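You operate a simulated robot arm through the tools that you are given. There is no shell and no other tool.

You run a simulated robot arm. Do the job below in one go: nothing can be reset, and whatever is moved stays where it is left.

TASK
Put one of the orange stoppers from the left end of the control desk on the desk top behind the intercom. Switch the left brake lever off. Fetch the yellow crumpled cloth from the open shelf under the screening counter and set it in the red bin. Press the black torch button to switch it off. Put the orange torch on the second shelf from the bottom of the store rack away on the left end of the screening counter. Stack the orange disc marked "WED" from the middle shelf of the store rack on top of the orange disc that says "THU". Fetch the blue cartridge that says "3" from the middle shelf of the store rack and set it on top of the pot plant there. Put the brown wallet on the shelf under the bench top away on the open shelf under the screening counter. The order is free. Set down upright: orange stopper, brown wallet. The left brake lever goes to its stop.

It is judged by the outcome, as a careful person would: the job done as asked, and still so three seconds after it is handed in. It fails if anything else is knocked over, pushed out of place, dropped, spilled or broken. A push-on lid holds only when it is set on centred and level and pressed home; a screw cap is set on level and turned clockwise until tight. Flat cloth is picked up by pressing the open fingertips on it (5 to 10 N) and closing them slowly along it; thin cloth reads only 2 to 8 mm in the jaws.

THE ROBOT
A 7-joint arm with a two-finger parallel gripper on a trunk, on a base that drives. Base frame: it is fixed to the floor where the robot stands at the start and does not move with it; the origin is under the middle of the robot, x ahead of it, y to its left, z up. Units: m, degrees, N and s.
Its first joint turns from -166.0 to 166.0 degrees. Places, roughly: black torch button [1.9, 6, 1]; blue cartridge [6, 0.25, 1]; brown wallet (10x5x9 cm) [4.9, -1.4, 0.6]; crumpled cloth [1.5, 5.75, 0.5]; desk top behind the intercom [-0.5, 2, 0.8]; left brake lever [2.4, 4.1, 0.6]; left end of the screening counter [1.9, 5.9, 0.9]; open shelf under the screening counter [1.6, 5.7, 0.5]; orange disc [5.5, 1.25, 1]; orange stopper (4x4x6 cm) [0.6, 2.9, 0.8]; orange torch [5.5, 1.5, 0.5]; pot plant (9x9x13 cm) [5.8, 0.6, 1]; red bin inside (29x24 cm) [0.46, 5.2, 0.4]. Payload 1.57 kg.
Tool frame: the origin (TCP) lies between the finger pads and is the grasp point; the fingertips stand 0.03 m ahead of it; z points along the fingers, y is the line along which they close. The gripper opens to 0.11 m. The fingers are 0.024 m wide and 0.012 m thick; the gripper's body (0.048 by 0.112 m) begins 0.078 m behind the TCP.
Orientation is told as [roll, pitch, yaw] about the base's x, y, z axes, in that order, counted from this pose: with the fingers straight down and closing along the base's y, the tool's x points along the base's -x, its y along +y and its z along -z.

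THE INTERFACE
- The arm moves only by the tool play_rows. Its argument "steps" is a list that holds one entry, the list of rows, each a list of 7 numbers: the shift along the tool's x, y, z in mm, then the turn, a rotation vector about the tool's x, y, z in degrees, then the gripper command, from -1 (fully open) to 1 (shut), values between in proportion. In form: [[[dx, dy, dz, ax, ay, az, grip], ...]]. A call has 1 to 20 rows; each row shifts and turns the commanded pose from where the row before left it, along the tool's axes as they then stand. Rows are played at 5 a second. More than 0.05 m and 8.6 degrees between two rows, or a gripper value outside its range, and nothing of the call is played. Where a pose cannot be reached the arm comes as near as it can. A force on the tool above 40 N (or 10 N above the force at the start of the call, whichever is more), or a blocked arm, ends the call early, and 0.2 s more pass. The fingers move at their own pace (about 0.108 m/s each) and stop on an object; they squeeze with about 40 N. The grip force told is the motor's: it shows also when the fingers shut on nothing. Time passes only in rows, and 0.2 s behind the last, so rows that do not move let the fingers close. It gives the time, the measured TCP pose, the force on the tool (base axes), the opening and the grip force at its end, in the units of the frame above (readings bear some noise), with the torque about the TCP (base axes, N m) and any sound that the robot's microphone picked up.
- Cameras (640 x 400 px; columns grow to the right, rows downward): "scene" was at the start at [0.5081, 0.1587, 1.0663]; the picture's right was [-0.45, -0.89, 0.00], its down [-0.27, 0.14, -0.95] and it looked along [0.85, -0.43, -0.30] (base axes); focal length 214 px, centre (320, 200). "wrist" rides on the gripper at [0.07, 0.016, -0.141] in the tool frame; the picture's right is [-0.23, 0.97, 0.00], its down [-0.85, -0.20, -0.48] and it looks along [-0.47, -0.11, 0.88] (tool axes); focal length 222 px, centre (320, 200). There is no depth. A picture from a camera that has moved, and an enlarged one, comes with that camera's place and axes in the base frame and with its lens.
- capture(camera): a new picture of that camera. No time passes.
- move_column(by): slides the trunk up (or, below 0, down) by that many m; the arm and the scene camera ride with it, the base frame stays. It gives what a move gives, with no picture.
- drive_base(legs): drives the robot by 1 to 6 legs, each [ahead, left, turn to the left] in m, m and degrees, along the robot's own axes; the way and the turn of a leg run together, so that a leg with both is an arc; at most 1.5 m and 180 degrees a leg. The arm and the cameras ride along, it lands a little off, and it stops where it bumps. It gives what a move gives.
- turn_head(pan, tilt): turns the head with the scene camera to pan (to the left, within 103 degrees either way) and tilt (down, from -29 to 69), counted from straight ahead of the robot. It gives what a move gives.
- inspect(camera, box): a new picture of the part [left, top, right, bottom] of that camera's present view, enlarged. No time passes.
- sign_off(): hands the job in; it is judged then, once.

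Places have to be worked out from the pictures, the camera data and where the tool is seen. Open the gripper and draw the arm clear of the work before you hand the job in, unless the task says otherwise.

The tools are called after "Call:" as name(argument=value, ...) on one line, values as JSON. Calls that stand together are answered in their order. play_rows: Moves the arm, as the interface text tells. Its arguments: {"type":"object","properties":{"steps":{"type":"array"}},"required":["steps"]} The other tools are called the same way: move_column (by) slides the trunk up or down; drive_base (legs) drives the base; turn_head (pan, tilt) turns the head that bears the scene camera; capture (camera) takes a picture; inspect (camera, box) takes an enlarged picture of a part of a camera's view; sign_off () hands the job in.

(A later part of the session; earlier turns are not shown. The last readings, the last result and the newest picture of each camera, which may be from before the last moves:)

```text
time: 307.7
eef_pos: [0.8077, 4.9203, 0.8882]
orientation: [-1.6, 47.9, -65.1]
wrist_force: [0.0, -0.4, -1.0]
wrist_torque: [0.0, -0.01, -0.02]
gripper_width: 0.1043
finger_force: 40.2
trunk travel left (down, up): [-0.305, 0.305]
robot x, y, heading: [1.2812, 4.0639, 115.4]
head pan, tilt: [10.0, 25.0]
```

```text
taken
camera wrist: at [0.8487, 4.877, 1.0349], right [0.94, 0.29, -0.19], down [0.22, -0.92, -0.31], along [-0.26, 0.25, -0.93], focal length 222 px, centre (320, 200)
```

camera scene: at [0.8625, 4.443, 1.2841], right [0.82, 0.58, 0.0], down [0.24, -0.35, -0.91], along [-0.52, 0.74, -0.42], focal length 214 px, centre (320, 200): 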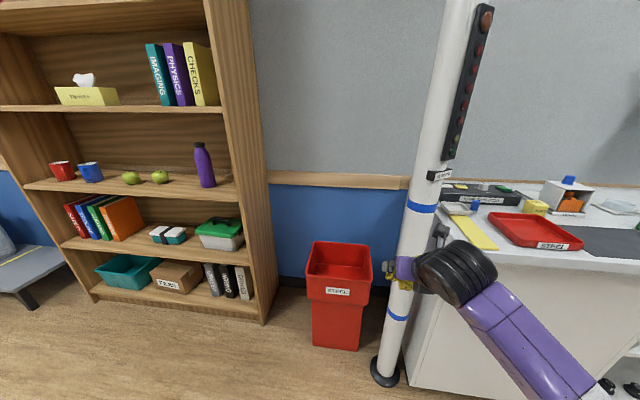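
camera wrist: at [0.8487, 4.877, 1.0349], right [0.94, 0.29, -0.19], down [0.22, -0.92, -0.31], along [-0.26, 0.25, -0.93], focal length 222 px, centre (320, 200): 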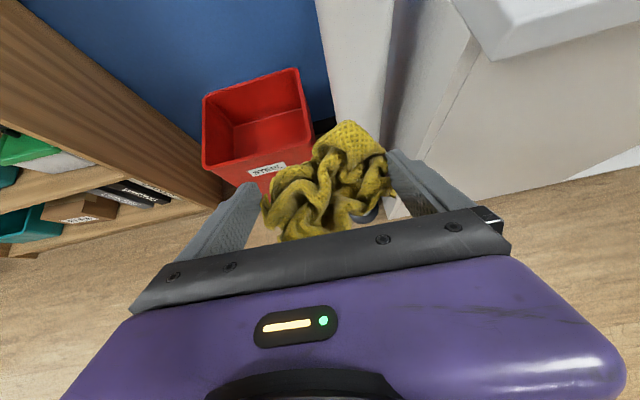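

The red bin (label STEEL) has its rim centre at ≈[0.44, 5.215], rim height ≈0.52; the detector pole stands right of it, so I must come from the left with the arm turned. I check the floor to my left before driving.

Call:
turn_head(pan=100, tilt=20)

Call:
capture(camera="scene")

Call:
turn_head(pan=50, tilt=25)

Call:
capture(camera="scene")

```text
time: 309.4
eef_pos: [0.8076, 4.9203, 0.8884]
orientation: [-1.6, 47.8, -65.2]
wrist_force: [-0.3, -0.1, -0.1]
wrist_torque: [0.03, 0.02, 0.02]
gripper_width: 0.1043
finger_force: 39.3
trunk travel left (down, up): [-0.305, 0.305]
robot x, y, heading: [1.2835, 4.0686, 115.6]
head pan, tilt: [100.0, 20.0]
```

```text
taken
camera scene: at [0.8397, 4.314, 1.2922], right [-0.58, 0.82, 0.0], down [0.28, 0.2, -0.94], along [-0.77, -0.54, -0.34], focal length 214 px, centre (320, 200)
```

scene: 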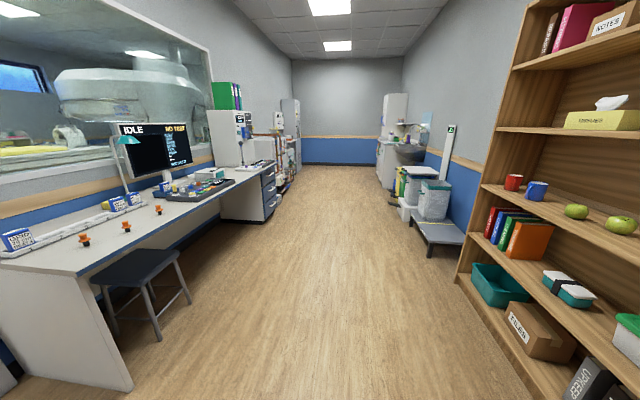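

```text
time: 310.6
eef_pos: [0.8062, 4.9217, 0.887]
orientation: [-1.7, 47.8, -65.2]
wrist_force: [-0.5, -0.2, 0.6]
wrist_torque: [0.01, 0.04, 0.0]
gripper_width: 0.1042
finger_force: 39.7
trunk travel left (down, up): [-0.305, 0.305]
robot x, y, heading: [1.2828, 4.0698, 115.6]
head pan, tilt: [50.0, 25.0]
```

```text
taken
camera scene: at [0.8265, 4.391, 1.2841], right [0.25, 0.97, 0.0], down [0.41, -0.11, -0.91], along [-0.88, 0.23, -0.42], focal length 214 px, centre (320, 200)
```

scene: 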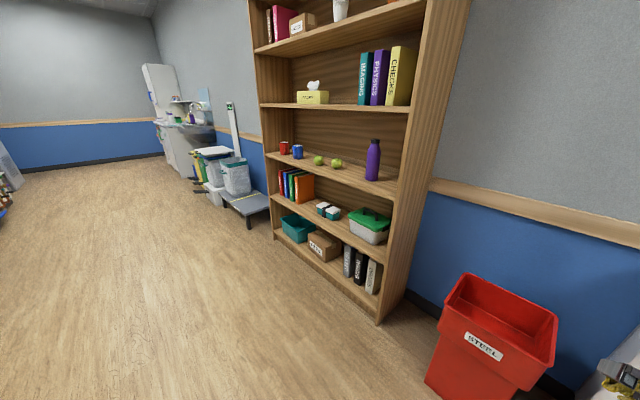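

The corridor is free; the desk with the orange stoppers is on the left. I drive left 0.6 m, turn 37° right, and move on left.

Call:
drive_base(legs=[[0, 0.6, 0], [0, 0, -37.5], [0, 0.52, 0]])

Call:
turn_head(pan=-5, tilt=35)

Call:
capture(camera="scene")

Call:
capture(camera="wrist")

```text
time: 318.4
eef_pos: [0.3672, 4.8817, 0.889]
orientation: [-1.5, 47.8, -102.6]
wrist_force: [-0.4, 0.2, 0.3]
wrist_torque: [0.0, 0.0, 0.05]
gripper_width: 0.1037
finger_force: 39.7
trunk travel left (down, up): [-0.305, 0.305]
robot x, y, heading: [0.2234, 3.9136, 78.2]
head pan, tilt: [50.0, 25.0]
```

```text
time: 319.6
eef_pos: [0.3669, 4.8838, 0.8876]
orientation: [-1.5, 47.9, -102.6]
wrist_force: [-0.9, -0.8, 0.0]
wrist_torque: [0.02, 0.01, 0.0]
gripper_width: 0.1035
finger_force: 40.4
trunk travel left (down, up): [-0.305, 0.305]
robot x, y, heading: [0.2247, 3.9147, 78.1]
head pan, tilt: [-5.0, 35.0]
```

```text
taken
camera scene: at [0.142, 4.4608, 1.2683], right [0.96, -0.29, 0.0], down [-0.17, -0.55, -0.82], along [0.24, 0.78, -0.57], focal length 214 px, centre (320, 200)
```

scene: 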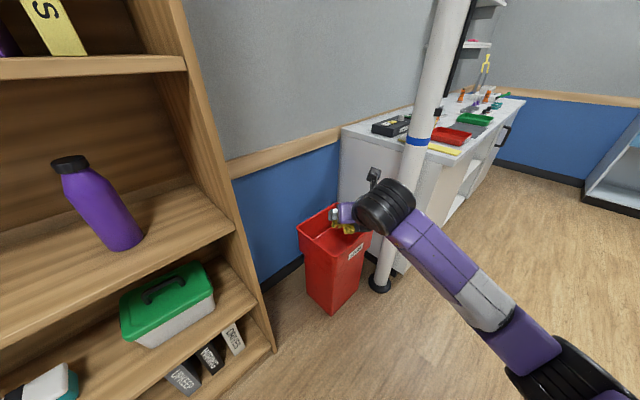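

```text
taken
camera wrist: at [0.3729, 4.8223, 1.0349], right [0.92, -0.34, -0.19], down [-0.38, -0.87, -0.31], along [-0.06, 0.36, -0.93], focal length 222 px, centre (320, 200)
```

wrist: 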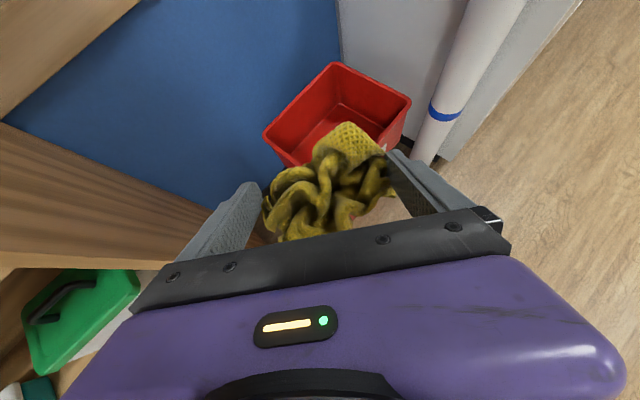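

Bin centre from here ≈[0.455, 5.22]. I drive 0.3 m forward, above rim height, and recheck clearance to pole and bookcase.

Call:
drive_base(legs=[[0.3, 0, 0]])

Call:
capture(camera="wrist")

Call:
turn_head(pan=-20, tilt=45)

Call:
capture(camera="scene")

```text
time: 321.6
eef_pos: [0.429, 5.1768, 0.888]
orientation: [-1.7, 47.8, -102.6]
wrist_force: [0.3, 0.7, 0.1]
wrist_torque: [-0.01, -0.02, -0.03]
gripper_width: 0.1037
finger_force: 40.0
trunk travel left (down, up): [-0.305, 0.305]
robot x, y, heading: [0.2889, 4.2133, 77.9]
head pan, tilt: [-5.0, 35.0]
```

```text
taken
camera wrist: at [0.4349, 5.1162, 1.0349], right [0.92, -0.34, -0.19], down [-0.38, -0.87, -0.31], along [-0.06, 0.36, -0.93], focal length 222 px, centre (320, 200)
```

wrist: 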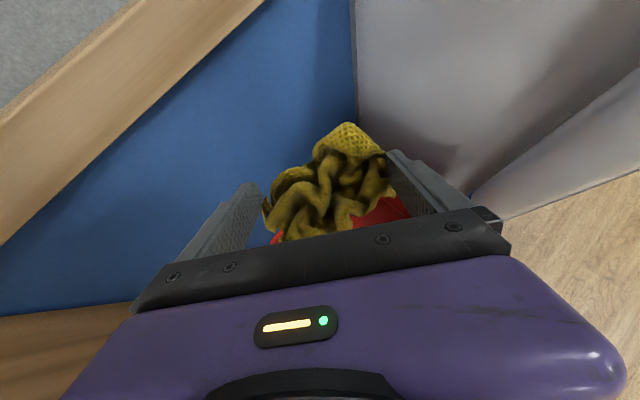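

```text
time: 322.4
eef_pos: [0.428, 5.1769, 0.8872]
orientation: [-1.6, 47.8, -102.5]
wrist_force: [-0.7, 0.7, 0.7]
wrist_torque: [0.03, -0.04, 0.01]
gripper_width: 0.1033
finger_force: 39.7
trunk travel left (down, up): [-0.305, 0.305]
robot x, y, heading: [0.2856, 4.2116, 78.1]
head pan, tilt: [-20.0, 45.0]
```

```text
taken
camera scene: at [0.2215, 4.7393, 1.2536], right [0.85, -0.53, 0.0], down [-0.37, -0.6, -0.71], along [0.37, 0.6, -0.71], focal length 214 px, centre (320, 200)
```

scene: 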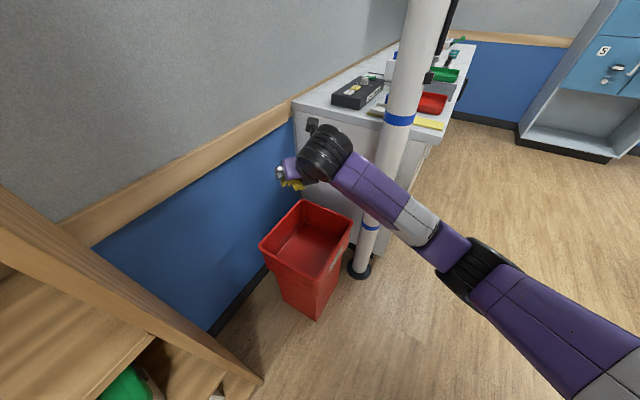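

Bin centre confirmed at ≈[0.445, 5.215]. I centre the cloth, pitch to 70° and lower by the trunk.

Call:
play_rows(steps=[[[11.7, 8, 13, 0, -7, 0, 1], [11.7, 0, 13, 0, -7, 0, 1], [0, 0, 0, 0, -7, 0, 1], [0, 0, 0, 0, -7, 0, 1], [0, 0, 0, 0, 0, 0, 1]]])

Call:
move_column(by=-0.2)

Call:
capture(camera="scene")

Call:
capture(camera="wrist")

```text
time: 323.6
eef_pos: [0.443, 5.2095, 0.8857]
orientation: [-1.1, 19.7, -101.7]
wrist_force: [0.2, -0.6, 0.3]
wrist_torque: [-0.01, 0.02, 0.0]
gripper_width: 0.1033
finger_force: 40.2
trunk travel left (down, up): [-0.305, 0.305]
robot x, y, heading: [0.2875, 4.2093, 78.0]
head pan, tilt: [-20.0, 45.0]
```

```text
time: 325.8
eef_pos: [0.4438, 5.2096, 0.6869]
orientation: [-1.2, 19.8, -101.6]
wrist_force: [-0.2, -0.2, 0.3]
wrist_torque: [0.01, -0.01, -0.01]
gripper_width: 0.1033
finger_force: 39.9
trunk travel left (down, up): [-0.105, 0.505]
robot x, y, heading: [0.2876, 4.2114, 78.1]
head pan, tilt: [-20.0, 45.0]
```

```text
taken
camera scene: at [0.2216, 4.7393, 1.0536], right [0.85, -0.53, 0.0], down [-0.37, -0.6, -0.71], along [0.37, 0.6, -0.71], focal length 214 px, centre (320, 200)
```

scene: 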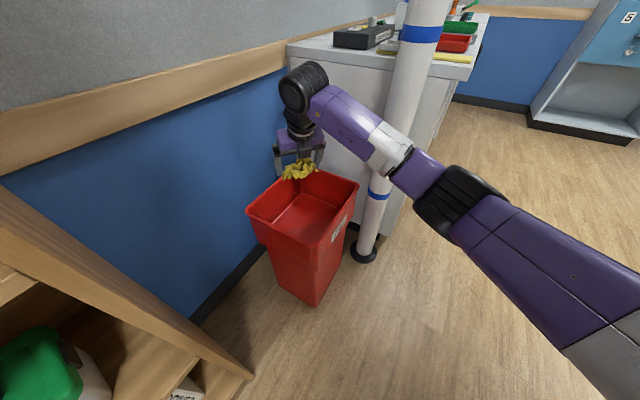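

```text
taken
camera wrist: at [0.4648, 5.2232, 0.8429], right [0.91, -0.4, -0.1], down [-0.38, -0.91, 0.16], along [-0.15, -0.11, -0.98], focal length 222 px, centre (320, 200)
```

wrist: 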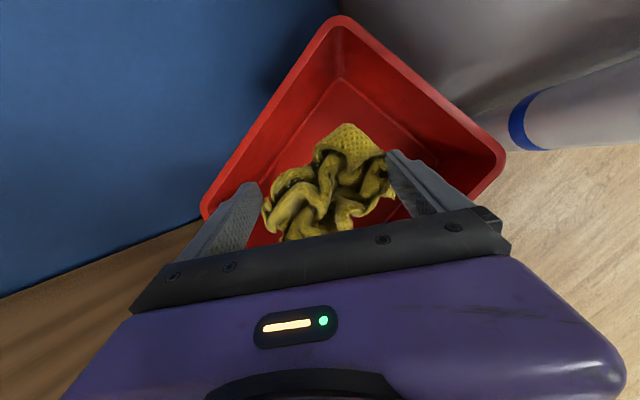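

The cloth hangs over the bin's middle. I shift 12 mm right, lower the trunk 0.1 m and then the arm into the bin.

Call:
move_column(by=-0.1)

Call:
play_rows(steps=[[[0, 12, 0, 0, 0, 0, 1], [-13.7, 0, 37.6, 0, 0, 0, 1], [-13.7, 0, 37.6, 0, 0, 0, 1], [-13.7, 0, 37.6, 0, 0, 0, 1], [-13.7, 0, 37.6, 0, 0, 0, 1], [0, 0, 0, 0, 0, 0, 1]]])

Call:
capture(camera="scene")

Call:
capture(camera="wrist")

```text
time: 327.1
eef_pos: [0.4437, 5.2101, 0.5858]
orientation: [-1.2, 19.8, -101.8]
wrist_force: [0.6, 0.5, 0.5]
wrist_torque: [0.01, -0.03, 0.0]
gripper_width: 0.1034
finger_force: 39.9
trunk travel left (down, up): [-0.005, 0.605]
robot x, y, heading: [0.2862, 4.2109, 78.2]
head pan, tilt: [-20.0, 45.0]
```

```text
time: 328.5
eef_pos: [0.4685, 5.2103, 0.4367]
orientation: [-0.6, 20.7, -102.6]
wrist_force: [-0.1, -19.5, 28.9]
wrist_torque: [-0.65, -0.02, -0.06]
gripper_width: 0.0001
finger_force: 21.7
trunk travel left (down, up): [-0.005, 0.605]
robot x, y, heading: [0.288, 4.2074, 77.8]
head pan, tilt: [-20.0, 45.0]
stopped in row 6: the force on the tool passed its limit at 116 N (the readings are from after the stop); the commanded pose is now the measured one
```

```text
taken
camera scene: at [0.2226, 4.7381, 0.954], right [0.85, -0.53, 0.0], down [-0.38, -0.6, -0.71], along [0.38, 0.6, -0.71], focal length 214 px, centre (320, 200)
```

scene: 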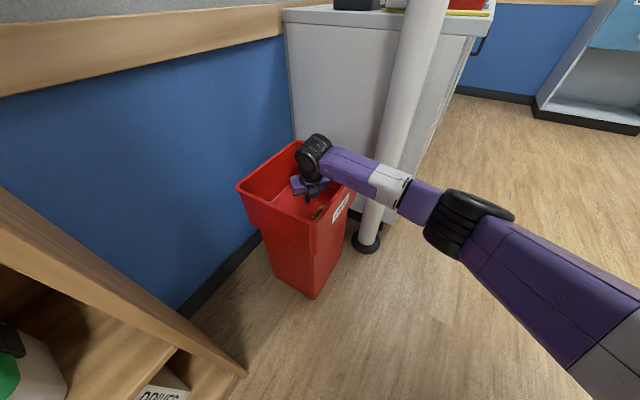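

```text
taken
camera wrist: at [0.4878, 5.2212, 0.5943], right [0.9, -0.42, -0.09], down [-0.4, -0.9, 0.15], along [-0.14, -0.1, -0.99], focal length 222 px, centre (320, 200)
```

wrist: 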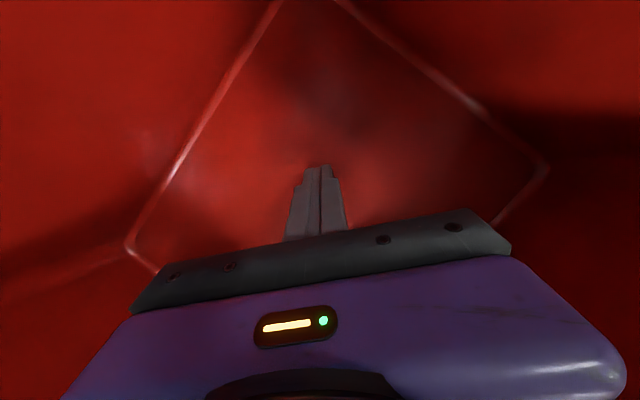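

The hand touched the bin and the cloth slipped from the jaws; a bit of yellow shows inside the bin. I lift straight out and look.

Call:
play_rows(steps=[[[6.8, 0, -18.8, 0, 0, 0, 1], [13.7, 0, -37.6, 0, 0, 0, 1], [13.7, 0, -37.6, 0, 0, 0, 1], [13.7, 0, -37.6, 0, 0, 0, 1], [0, 0, 0, 0, 0, 0, 1]]])

Call:
move_column(by=0.25)

Call:
capture(camera="scene")

Call:
capture(camera="wrist")

```text
time: 329.7
eef_pos: [0.4687, 5.207, 0.5743]
orientation: [-0.5, 20.5, -102.6]
wrist_force: [0.7, 0.0, -0.2]
wrist_torque: [-0.02, -0.05, 0.01]
gripper_width: 0.0
finger_force: 21.0
trunk travel left (down, up): [-0.005, 0.605]
robot x, y, heading: [0.2853, 4.2078, 77.6]
head pan, tilt: [-20.0, 45.0]
```

```text
time: 332.2
eef_pos: [0.4685, 5.2081, 0.8242]
orientation: [-0.5, 20.5, -102.5]
wrist_force: [0.3, -0.3, -0.7]
wrist_torque: [0.02, -0.01, -0.01]
gripper_width: 0.0
finger_force: 21.7
trunk travel left (down, up): [-0.255, 0.355]
robot x, y, heading: [0.2862, 4.2142, 77.8]
head pan, tilt: [-20.0, 45.0]
```

```text
taken
camera scene: at [0.2227, 4.739, 1.2035], right [0.85, -0.53, 0.0], down [-0.38, -0.6, -0.71], along [0.38, 0.6, -0.71], focal length 214 px, centre (320, 200)
```

scene: 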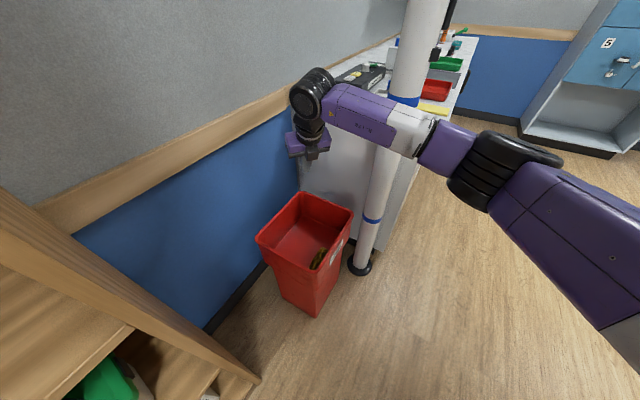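

```text
taken
camera wrist: at [0.4876, 5.2203, 0.9805], right [0.9, -0.42, -0.09], down [-0.4, -0.9, 0.15], along [-0.14, -0.1, -0.98], focal length 222 px, centre (320, 200)
```

wrist: 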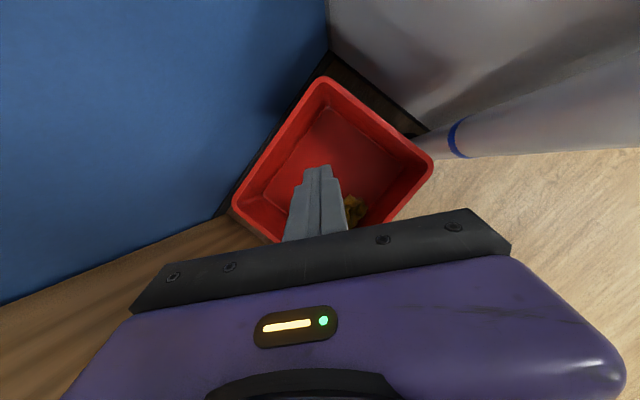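

The cloth is inside the bin. I enlarge to see how it lies and that the bin stands properly.

Call:
inspect(camera="scene", box=[240, 180, 400, 280])

Call:
inspect(camera="wrist", box=[220, 60, 460, 240])

```text
4.00 times, centred on (320, 230) of scene
camera zoom: at [0.2227, 4.739, 1.2035], right [0.85, -0.53, 0.0], down [-0.38, -0.6, -0.71], along [0.38, 0.6, -0.71], focal length 858 px, centre (320, 80)
```

zoom: 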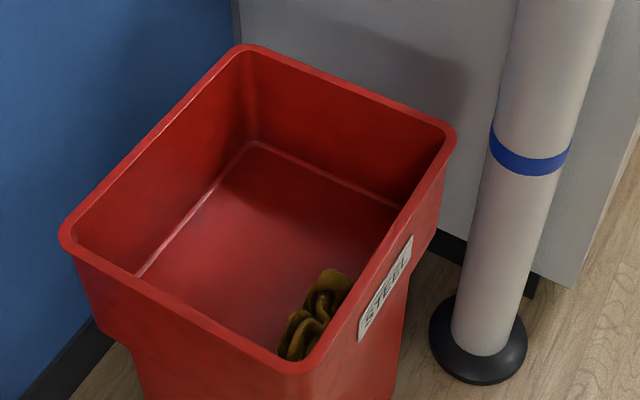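

```text
2.22 times, centred on (340, 150) of wrist
camera zoom: at [0.4876, 5.2203, 0.9805], right [0.9, -0.42, -0.09], down [-0.4, -0.9, 0.15], along [-0.14, -0.1, -0.98], focal length 494 px, centre (276, 311)
```

zoom: 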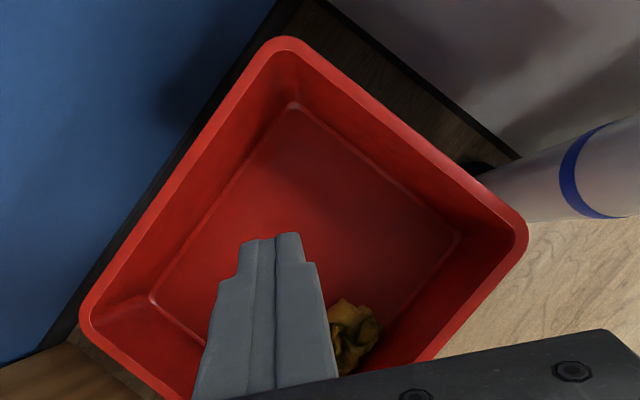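

The cloth lies in the bin's tray and the bin stands in place. Next the wheelchair's left brake lever: I back off, turn toward the chair's far side and drive along the free aisle.

Call:
drive_base(legs=[[-0.2, 0, 0], [0, 0, -52], [1.2, 0, 0]])

Call:
turn_head(pan=-15, tilt=20)

Call:
capture(camera="scene")

```text
time: 341.9
eef_pos: [2.2182, 5.0184, 0.8229]
orientation: [-0.5, 20.5, -154.3]
wrist_force: [-0.8, 0.2, -0.2]
wrist_torque: [-0.04, 0.0, 0.03]
gripper_width: 0.0
finger_force: 21.1
trunk travel left (down, up): [-0.255, 0.355]
robot x, y, heading: [1.3223, 4.5408, 26.1]
head pan, tilt: [-20.0, 45.0]
```

```text
time: 342.8
eef_pos: [2.2192, 5.0179, 0.8247]
orientation: [-0.4, 20.5, -154.3]
wrist_force: [-0.6, -1.1, 0.1]
wrist_torque: [-0.03, 0.03, 0.01]
gripper_width: 0.0
finger_force: 21.8
trunk travel left (down, up): [-0.255, 0.355]
robot x, y, heading: [1.3226, 4.5421, 26.3]
head pan, tilt: [-15.0, 20.0]
```

```text
taken
camera scene: at [1.707, 4.9275, 1.2421], right [0.19, -0.98, 0.0], down [-0.34, -0.07, -0.94], along [0.92, 0.18, -0.34], focal length 214 px, centre (320, 200)
```

scene: 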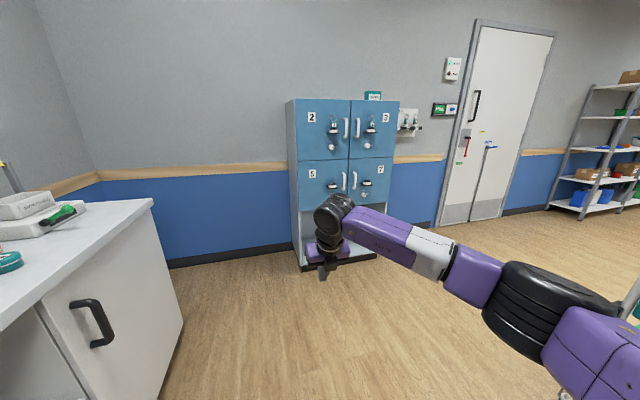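

To face the chair's left side I turn around here with the tool raised above everything (z≈1.18), then back along the aisle.

Call:
move_column(by=0.35)

Call:
drive_base(legs=[[0, 0, -90], [0, 0, -90]])

Call:
turn_head(pan=60, tilt=25)

Call:
capture(camera="scene")

```text
time: 346.2
eef_pos: [2.2196, 5.018, 1.1733]
orientation: [-0.4, 20.6, -154.3]
wrist_force: [-0.2, 0.1, 0.6]
wrist_torque: [0.02, 0.0, 0.0]
gripper_width: 0.0
finger_force: 21.2
trunk travel left (down, up): [-0.605, 0.005]
robot x, y, heading: [1.3224, 4.5396, 26.3]
head pan, tilt: [-15.0, 20.0]
```

```text
time: 354.2
eef_pos: [0.4269, 4.0646, 1.1737]
orientation: [-0.4, 20.6, 25.6]
wrist_force: [0.1, 0.6, 0.3]
wrist_torque: [0.01, -0.04, -0.01]
gripper_width: 0.0
finger_force: 21.9
trunk travel left (down, up): [-0.605, 0.005]
robot x, y, heading: [1.325, 4.5395, -153.8]
head pan, tilt: [-15.0, 20.0]
```

```text
time: 355.7
eef_pos: [0.4261, 4.0656, 1.1728]
orientation: [-0.4, 20.5, 25.6]
wrist_force: [-0.1, -0.2, -0.6]
wrist_torque: [0.0, -0.03, -0.02]
gripper_width: 0.0
finger_force: 20.9
trunk travel left (down, up): [-0.605, 0.005]
robot x, y, heading: [1.3226, 4.5383, -153.7]
head pan, tilt: [60.0, 25.0]
```

```text
taken
camera scene: at [1.0189, 4.0821, 1.5841], right [-1.0, 0.07, 0.0], down [0.03, 0.42, -0.91], along [-0.06, -0.9, -0.42], focal length 214 px, centre (320, 200)
```

scene: 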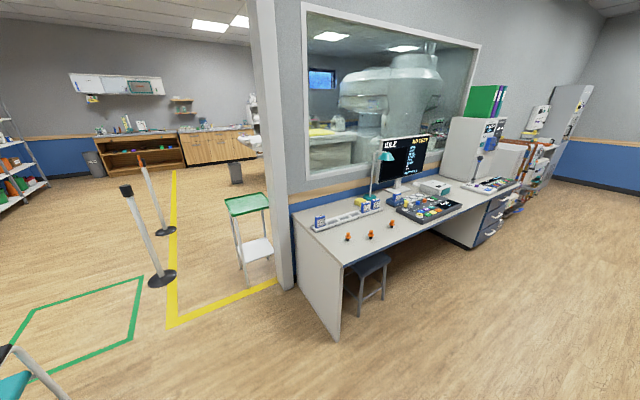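

A fine overview of the desk with stoppers. I enlarge the desk to find the intercom while I'm here.

Call:
inspect(camera="scene", box=[290, 130, 530, 280])

Call:
inspect(camera="scene", box=[400, 160, 520, 235])

```text
2.67 times, centred on (410, 205) of scene
camera zoom: at [1.0189, 4.0821, 1.5841], right [-1.0, 0.07, 0.0], down [0.03, 0.42, -0.91], along [-0.06, -0.9, -0.42], focal length 572 px, centre (80, 187)
```

zoom: 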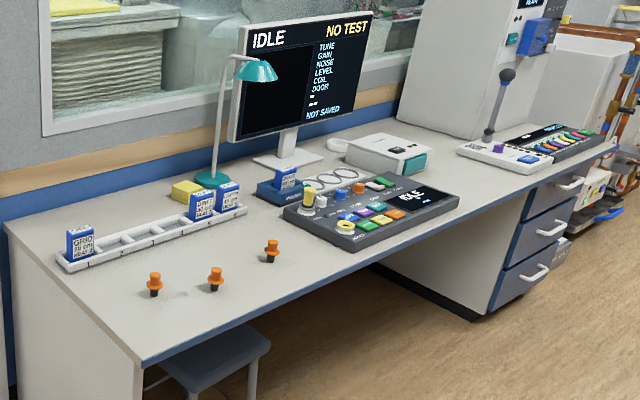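

```text
5.33 times, centred on (460, 198) of scene
camera zoom: at [1.0189, 4.0821, 1.5841], right [-1.0, 0.07, 0.0], down [0.03, 0.42, -0.91], along [-0.06, -0.9, -0.42], focal length 1144 px, centre (-427, 213)
```

zoom: 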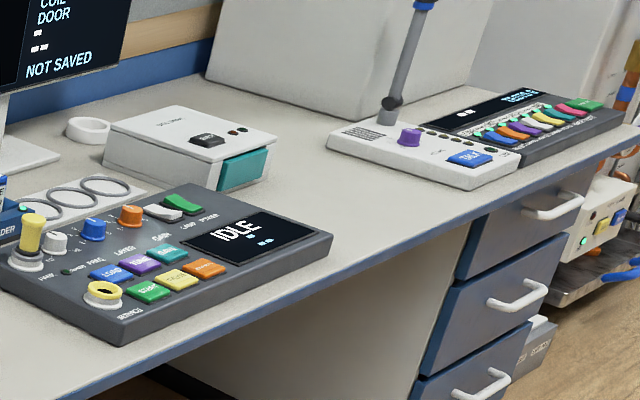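

The intercom is the white panel with the gooseneck and blue TALK key; behind it at ≈[-0.5, 2.0] the desk is free. Now to the brake lever: I drive backward along the aisle and then sideways to the chair's left side.

Call:
drive_base(legs=[[-1.45, 0, 0], [0, 0.75, 0]])

Call:
turn_head(pan=0, tilt=40)

Call:
capture(camera="scene")

Call:
capture(camera="wrist")

```text
time: 366.5
eef_pos: [2.0428, 4.026, 1.1739]
orientation: [-0.4, 20.6, 25.3]
wrist_force: [-0.5, 0.5, 0.1]
wrist_torque: [0.01, -0.02, 0.01]
gripper_width: 0.0
finger_force: 21.3
trunk travel left (down, up): [-0.605, 0.005]
robot x, y, heading: [2.9419, 4.4967, -154.2]
head pan, tilt: [60.0, 25.0]
```

```text
time: 367.8
eef_pos: [2.0425, 4.0262, 1.1731]
orientation: [-0.4, 20.5, 25.3]
wrist_force: [-0.5, 0.4, -0.5]
wrist_torque: [0.01, -0.01, 0.01]
gripper_width: 0.0
finger_force: 21.1
trunk travel left (down, up): [-0.605, 0.005]
robot x, y, heading: [2.9452, 4.4969, -154.2]
head pan, tilt: [0.0, 40.0]
```

```text
taken
camera scene: at [2.5665, 4.0942, 1.5608], right [-0.43, 0.9, 0.0], down [0.58, 0.28, -0.77], along [-0.69, -0.33, -0.64], focal length 214 px, centre (320, 200)
```

scene: 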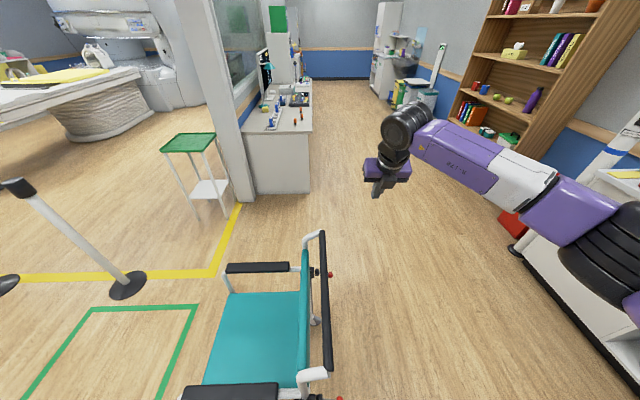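

```text
taken
camera wrist: at [2.0206, 4.0352, 1.3306], right [-0.23, 0.97, -0.09], down [0.96, 0.24, 0.15], along [0.17, -0.05, -0.98], focal length 222 px, centre (320, 200)
```

wrist: 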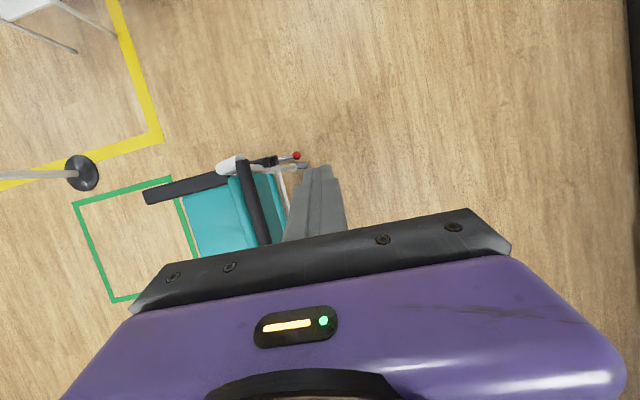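

The lever on the chair's left (near) side is right below the camera at ≈[2.44, 4.09]. I move sideways and back to see it properly.

Call:
drive_base(legs=[[0, 0.35, 0], [-0.35, 0, 0]])

Call:
turn_head(pan=-10, tilt=50)

Call:
capture(camera="scene")

```text
time: 371.9
eef_pos: [2.5061, 3.8664, 1.1731]
orientation: [-0.5, 20.5, 25.1]
wrist_force: [0.5, 0.0, -0.6]
wrist_torque: [0.01, 0.01, 0.0]
gripper_width: 0.0
finger_force: 21.3
trunk travel left (down, up): [-0.605, 0.005]
robot x, y, heading: [3.4093, 4.3336, -154.3]
head pan, tilt: [0.0, 40.0]
```

```text
time: 372.6
eef_pos: [2.5063, 3.8663, 1.1737]
orientation: [-0.4, 20.4, 25.0]
wrist_force: [0.3, -0.3, -0.1]
wrist_torque: [-0.01, 0.01, -0.03]
gripper_width: 0.0
finger_force: 21.4
trunk travel left (down, up): [-0.605, 0.005]
robot x, y, heading: [3.404, 4.3324, -154.3]
head pan, tilt: [-10.0, 50.0]
```

```text
taken
camera scene: at [3.0324, 3.9483, 1.5466], right [-0.27, 0.96, 0.0], down [0.74, 0.21, -0.64], along [-0.62, -0.17, -0.77], focal length 214 px, centre (320, 200)
```

scene: 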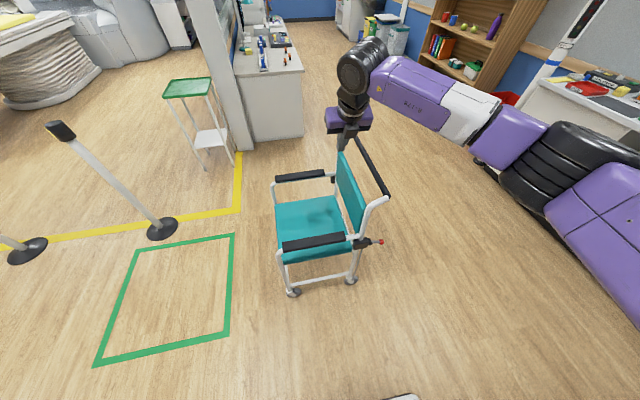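

Call:
inspect(camera="scene", box=[320, 190, 420, 252])

Call:
inspect(camera="scene", box=[340, 220, 400, 258])

```text
6.40 times, centred on (370, 221) of scene
camera zoom: at [3.0324, 3.9483, 1.5466], right [-0.27, 0.96, 0.0], down [0.74, 0.21, -0.64], along [-0.62, -0.17, -0.77], focal length 1373 px, centre (0, 66)
```

zoom: 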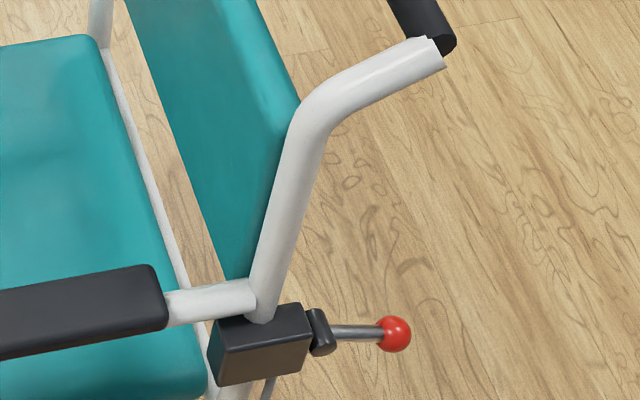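

```text
10.53 times, centred on (370, 239) of scene
camera zoom: at [3.0324, 3.9483, 1.5466], right [-0.27, 0.96, 0.0], down [0.74, 0.21, -0.64], along [-0.62, -0.17, -0.77], focal length 2258 px, centre (-206, -210)
```

zoom: 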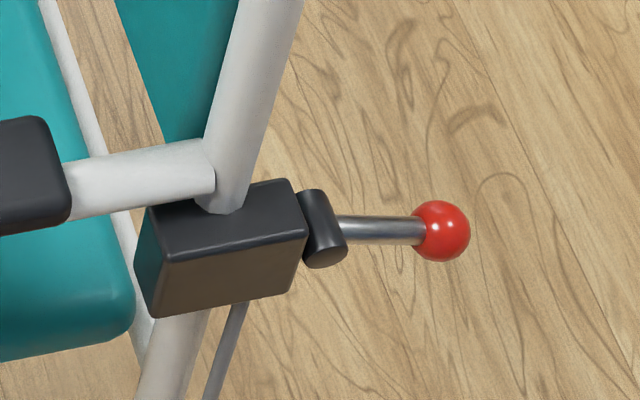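

The lever's rod and red ball stick out to the rear from a black pivot block. I look with the wrist camera and inspect the other lever for comparison.

Call:
capture(camera="wrist")

Call:
inspect(camera="scene", box=[300, 140, 400, 202])

```text
taken
camera wrist: at [2.4839, 3.8749, 1.3305], right [-0.22, 0.97, -0.09], down [0.96, 0.23, 0.15], along [0.17, -0.05, -0.98], focal length 222 px, centre (320, 200)
```

wrist: 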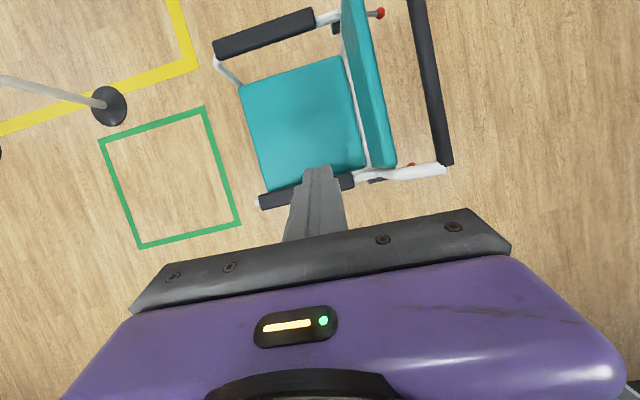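

```text
6.40 times, centred on (350, 171) of scene
camera zoom: at [3.0324, 3.9483, 1.5466], right [-0.27, 0.96, 0.0], down [0.74, 0.21, -0.64], along [-0.62, -0.17, -0.77], focal length 1373 px, centre (128, 386)
```

zoom: 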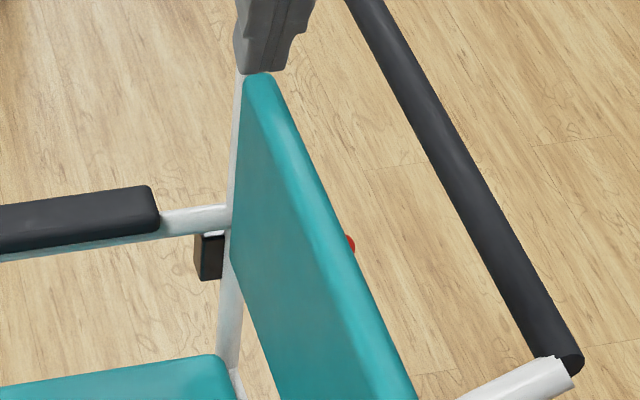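

To judge the lever's angle I need a low side view. I back off, draw the arm in and lower the trunk.

Call:
drive_base(legs=[[-0.25, 0, 0]])

Call:
play_rows(steps=[[[-40, 0, -14.6, 0, 0, 0, 1], [-40, 0, -14.6, 0, 0, 0, 1], [-40, 0, -14.6, 0, 0, 0, 1], [-40, 0, -14.6, 0, 0, 0, 1], [-40, 0, -14.6, 0, 0, 0, 1], [0, 0, 0, 0, 0, 0, 1]]])

Call:
move_column(by=-0.6)

Call:
turn_head(pan=-15, tilt=20)

Call:
capture(camera="scene")

```text
time: 374.5
eef_pos: [2.7149, 3.9501, 1.1849]
orientation: [-0.3, 21.3, 26.0]
wrist_force: [-1.6, -0.7, -0.5]
wrist_torque: [0.03, -0.08, 0.0]
gripper_width: 0.0
finger_force: 21.3
trunk travel left (down, up): [-0.605, 0.005]
robot x, y, heading: [3.5922, 4.4283, -153.6]
head pan, tilt: [-10.0, 50.0]
stopped in leg 1: the robot was blocked; the commanded pose is now the measured one
```

```text
time: 375.9
eef_pos: [2.9016, 4.0432, 1.1758]
orientation: [-0.2, 21.1, 26.0]
wrist_force: [0.3, 0.0, 0.4]
wrist_torque: [-0.01, -0.02, -0.01]
gripper_width: 0.0003
finger_force: 21.4
trunk travel left (down, up): [-0.605, 0.005]
robot x, y, heading: [3.5957, 4.4325, -153.4]
head pan, tilt: [-10.0, 50.0]
```

```text
refused: -0.6 is not a number from -0.4 to 0.4
```

```text
time: 376.8
eef_pos: [2.9013, 4.0411, 1.1762]
orientation: [-0.3, 21.2, 26.1]
wrist_force: [0.4, -0.1, 0.0]
wrist_torque: [0.03, 0.0, -0.02]
gripper_width: 0.0
finger_force: 21.3
trunk travel left (down, up): [-0.605, 0.005]
robot x, y, heading: [3.5938, 4.4289, -153.6]
head pan, tilt: [-15.0, 20.0]
```

```text
taken
camera scene: at [3.1877, 4.0248, 1.5852], right [-0.2, 0.98, 0.01], down [0.35, 0.08, -0.93], along [-0.92, -0.19, -0.36], focal length 214 px, centre (320, 200)
```

scene: 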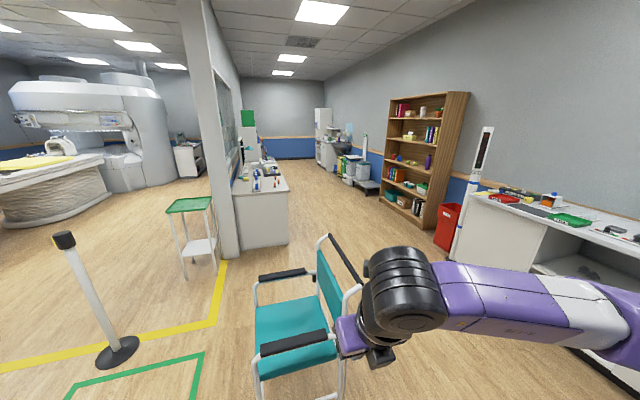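

The base touched something behind it. I move forward 6 cm and look to the right-rear to check what it was.

Call:
drive_base(legs=[[0.07, 0, 0]])

Call:
turn_head(pan=-103, tilt=30)

Call:
capture(camera="scene")

Call:
turn_head(pan=103, tilt=30)

Call:
capture(camera="scene")

```text
time: 377.8
eef_pos: [2.8514, 4.0229, 1.1828]
orientation: [-0.4, 21.6, 25.7]
wrist_force: [-0.1, -0.6, -0.2]
wrist_torque: [0.01, 0.01, -0.02]
gripper_width: 0.0
finger_force: 20.8
trunk travel left (down, up): [-0.605, 0.005]
robot x, y, heading: [3.5365, 4.3969, -153.6]
head pan, tilt: [-15.0, 20.0]
```

```text
time: 379.4
eef_pos: [2.851, 4.0233, 1.1824]
orientation: [-0.4, 21.6, 25.7]
wrist_force: [0.9, 0.2, 0.9]
wrist_torque: [0.01, 0.01, -0.01]
gripper_width: 0.0
finger_force: 21.1
trunk travel left (down, up): [-0.605, 0.005]
robot x, y, heading: [3.5369, 4.4011, -153.9]
head pan, tilt: [-103.0, 30.0]
```

```text
taken
camera scene: at [3.22, 4.1193, 1.5761], right [0.97, 0.23, 0.0], down [0.11, -0.49, -0.87], along [-0.2, 0.84, -0.5], focal length 214 px, centre (320, 200)
```

scene: 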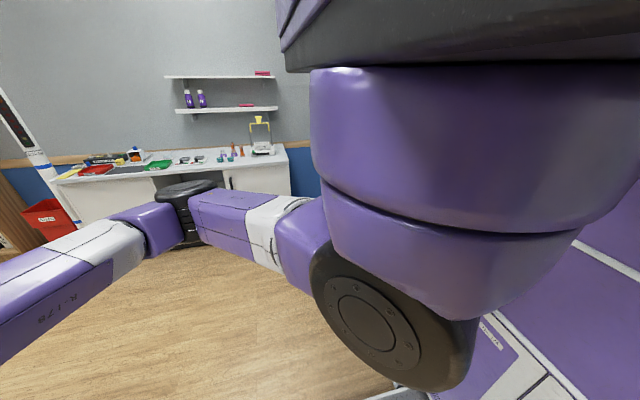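

```text
time: 382.4
eef_pos: [2.8516, 4.022, 1.1828]
orientation: [-0.5, 21.6, 25.8]
wrist_force: [0.3, -0.5, 0.1]
wrist_torque: [-0.03, -0.02, 0.03]
gripper_width: 0.0
finger_force: 20.9
trunk travel left (down, up): [-0.605, 0.005]
robot x, y, heading: [3.537, 4.3994, -153.6]
head pan, tilt: [103.0, 30.0]
```

```text
taken
camera scene: at [3.2979, 3.9612, 1.5761], right [-0.77, -0.63, 0.0], down [-0.32, 0.39, -0.87], along [0.55, -0.67, -0.5], focal length 214 px, centre (320, 200)
```

scene: 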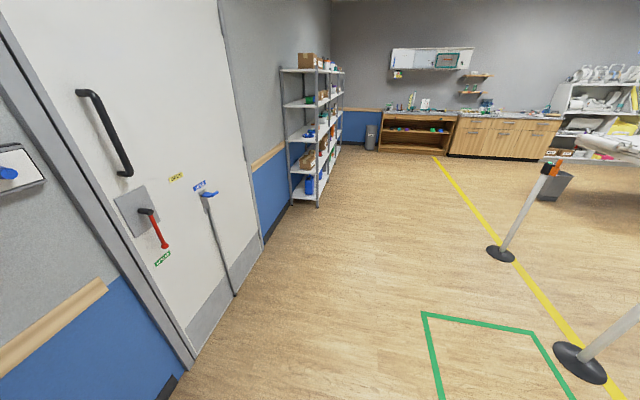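

Nothing was knocked over. Now I lower the trunk for the side view of the lever.

Call:
move_column(by=-0.4)

Call:
move_column(by=-0.2)

Call:
turn_head(pan=-15, tilt=20)

Call:
capture(camera="scene")

```text
time: 386.3
eef_pos: [2.8495, 4.0228, 0.7818]
orientation: [-0.4, 21.6, 25.7]
wrist_force: [0.3, 0.2, 0.0]
wrist_torque: [0.0, 0.04, 0.01]
gripper_width: 0.0
finger_force: 21.3
trunk travel left (down, up): [-0.205, 0.405]
robot x, y, heading: [3.5376, 4.4009, -154.0]
head pan, tilt: [103.0, 30.0]
```

```text
time: 388.4
eef_pos: [2.8517, 4.0234, 0.5819]
orientation: [-0.4, 21.6, 25.7]
wrist_force: [0.9, 0.3, -0.3]
wrist_torque: [0.03, -0.06, -0.02]
gripper_width: 0.0
finger_force: 21.3
trunk travel left (down, up): [-0.005, 0.605]
robot x, y, heading: [3.5333, 4.3961, -153.7]
head pan, tilt: [103.0, 30.0]
```

```text
time: 390.4
eef_pos: [2.8506, 4.0228, 0.5825]
orientation: [-0.4, 21.6, 25.7]
wrist_force: [-0.3, -0.7, 1.2]
wrist_torque: [0.0, 0.04, -0.01]
gripper_width: 0.0
finger_force: 21.5
trunk travel left (down, up): [-0.005, 0.605]
robot x, y, heading: [3.5394, 4.3997, -153.8]
head pan, tilt: [-15.0, 20.0]
```

```text
taken
camera scene: at [3.1495, 4.0131, 0.9922], right [-0.2, 0.98, 0.0], down [0.34, 0.07, -0.94], along [-0.92, -0.18, -0.34], focal length 214 px, centre (320, 200)
```

scene: 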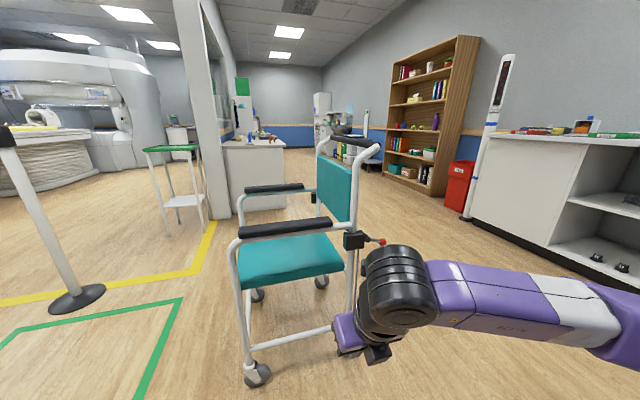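

Call:
inspect(camera="scene", box=[325, 215, 405, 265])

Call:
inspect(camera="scene", box=[290, 170, 370, 220])

```text
8.00 times, centred on (365, 240) of scene
camera zoom: at [3.1495, 4.0131, 0.9922], right [-0.2, 0.98, 0.0], down [0.34, 0.07, -0.94], along [-0.92, -0.18, -0.34], focal length 1716 px, centre (-40, -120)
```

zoom: 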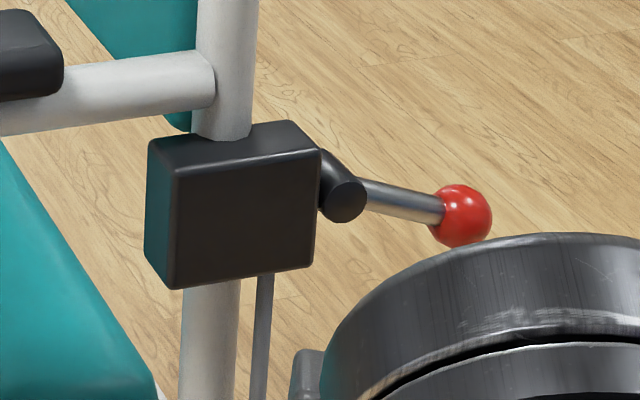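

```text
8.00 times, centred on (330, 195) of scene
camera zoom: at [3.1495, 4.0131, 0.9922], right [-0.2, 0.98, 0.0], down [0.34, 0.07, -0.94], along [-0.92, -0.18, -0.34], focal length 1716 px, centre (240, 240)
```

zoom: 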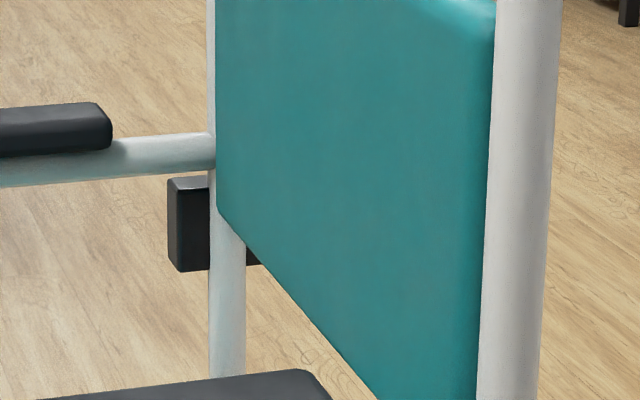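

Geometry: hub ≈[2.462, 4.051, 0.601], ball ≈[2.437, 4.107, 0.583], so the lever points rearward, ~17° below horizontal, and swings up/down. I'll push the ball from below with closed fingers. First I flatten the tool here in free space.

Call:
play_rows(steps=[[[0, 0, 0, 0, 7.5, 0, 1], [0, 0, 0, 0, 7.5, 0, 1], [0, 0, 0, 0, 7.5, 0, 1], [0, 0, 0, 0, 7.5, 0, 1], [0, 0, 0, 0, 7.5, 0, 1], [0, 0, 0, 0, 7.5, 0, 1], [0, 0, 0, 0, 7.5, 0, 1], [0, 0, 0, 0, 0, 0, 1]]])

Call:
drive_base(legs=[[0.15, 0, 0], [0, -0.13, 0]])

Call:
turn_head(pan=-5, tilt=25)

Call:
capture(camera="scene")

Call:
capture(camera="wrist")

```text
time: 392.2
eef_pos: [2.847, 4.0244, 0.5888]
orientation: [-0.6, 54.0, 25.7]
wrist_force: [-0.5, -0.6, 0.6]
wrist_torque: [0.01, -0.01, -0.01]
gripper_width: 0.0
finger_force: 20.8
out of reach, approached as far as the arm can: row 5, 6, 7
trunk travel left (down, up): [-0.005, 0.605]
robot x, y, heading: [3.5382, 4.4033, -153.9]
head pan, tilt: [-15.0, 20.0]
```

```text
time: 394.4
eef_pos: [2.6614, 4.0422, 0.5883]
orientation: [-0.5, 53.9, 21.2]
wrist_force: [-0.6, 0.2, -0.6]
wrist_torque: [0.01, -0.02, 0.0]
gripper_width: 0.0001
finger_force: 21.5
trunk travel left (down, up): [-0.005, 0.605]
robot x, y, heading: [3.3792, 4.3586, -158.5]
head pan, tilt: [-15.0, 20.0]
stopped in leg 2: the robot was blocked; the commanded pose is now the measured one
```

```text
time: 395.1
eef_pos: [2.6628, 4.0429, 0.5882]
orientation: [-0.6, 54.0, 21.1]
wrist_force: [-0.2, 0.0, 0.1]
wrist_torque: [-0.02, -0.03, -0.02]
gripper_width: 0.0
finger_force: 20.8
trunk travel left (down, up): [-0.005, 0.605]
robot x, y, heading: [3.3803, 4.3565, -158.6]
head pan, tilt: [-5.0, 25.0]
```

```text
taken
camera scene: at [2.9666, 3.9911, 0.9841], right [-0.28, 0.96, 0.0], down [0.4, 0.12, -0.91], along [-0.87, -0.26, -0.42], focal length 214 px, centre (320, 200)
```

scene: 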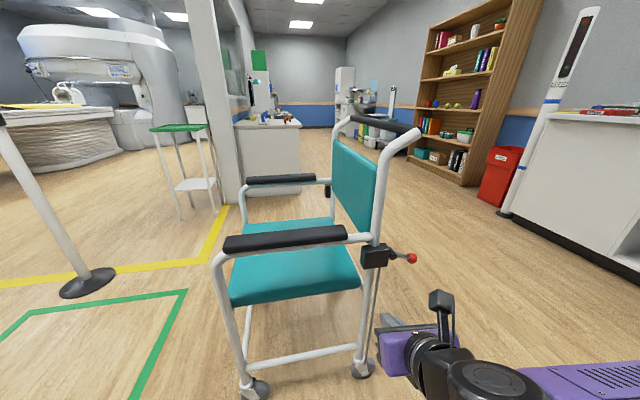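

```text
taken
camera wrist: at [2.7229, 4.0847, 0.728], right [-0.23, 0.95, -0.19], down [0.9, 0.14, -0.41], along [-0.36, -0.27, -0.89], focal length 222 px, centre (320, 200)
```

wrist: 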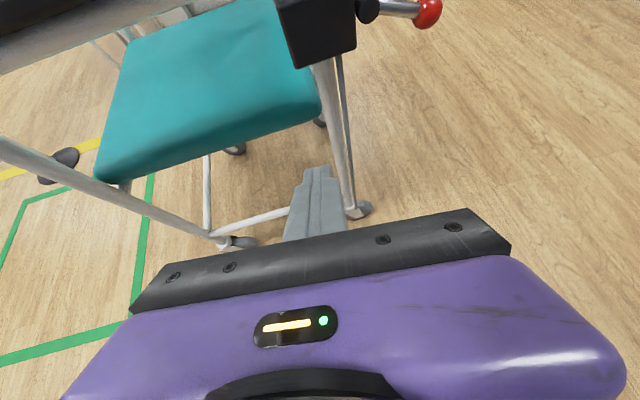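

The base touched the locker on the right rear and stopped; I move 6 cm forward off it and do the rest with the arm.

Call:
drive_base(legs=[[0.06, 0, 0]])

Call:
play_rows(steps=[[[0, 45, 0, 0, 0, 0, 1], [0, 45, 0, 0, 0, 0, 1], [0, 45, 0, 0, 0, 0, 1], [0, 20, 0, 0, 0, 0, 1], [0, 0, 0, 0, 0, 0, 1]]])

Call:
capture(camera="scene")

Call:
capture(camera="wrist")

```text
time: 396.1
eef_pos: [2.6067, 4.0196, 0.5876]
orientation: [-0.6, 54.0, 21.1]
wrist_force: [-0.3, 0.9, -0.6]
wrist_torque: [0.01, 0.03, -0.02]
gripper_width: 0.0
finger_force: 21.2
trunk travel left (down, up): [-0.005, 0.605]
robot x, y, heading: [3.3252, 4.3339, -158.3]
head pan, tilt: [-5.0, 25.0]
```

```text
time: 397.3
eef_pos: [2.5479, 4.1633, 0.5863]
orientation: [-0.6, 54.0, 21.0]
wrist_force: [0.0, -0.5, 0.5]
wrist_torque: [-0.05, -0.03, 0.0]
gripper_width: 0.0001
finger_force: 20.9
trunk travel left (down, up): [-0.005, 0.605]
robot x, y, heading: [3.3276, 4.3358, -158.4]
head pan, tilt: [-5.0, 25.0]
```

```text
taken
camera scene: at [2.9101, 3.9688, 0.9841], right [-0.28, 0.96, 0.0], down [0.41, 0.12, -0.91], along [-0.87, -0.26, -0.42], focal length 214 px, centre (320, 200)
```

scene: 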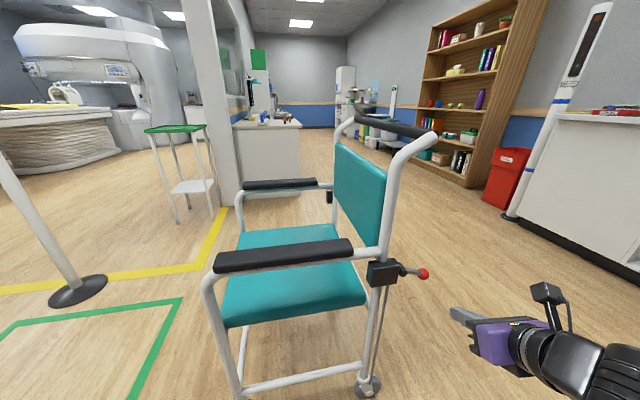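

```text
taken
camera wrist: at [2.6089, 4.2067, 0.727], right [-0.23, 0.95, -0.19], down [0.9, 0.14, -0.41], along [-0.36, -0.27, -0.89], focal length 222 px, centre (320, 200)
```

wrist: 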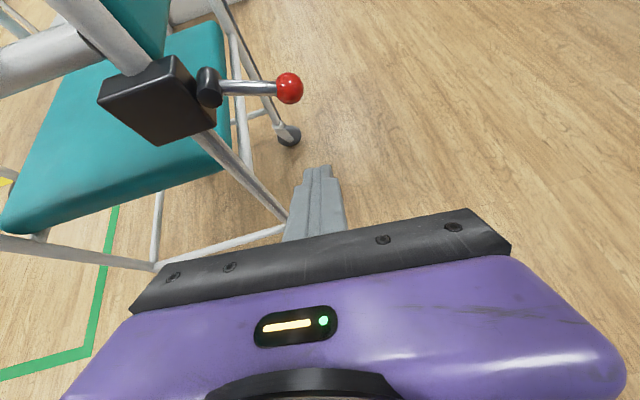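

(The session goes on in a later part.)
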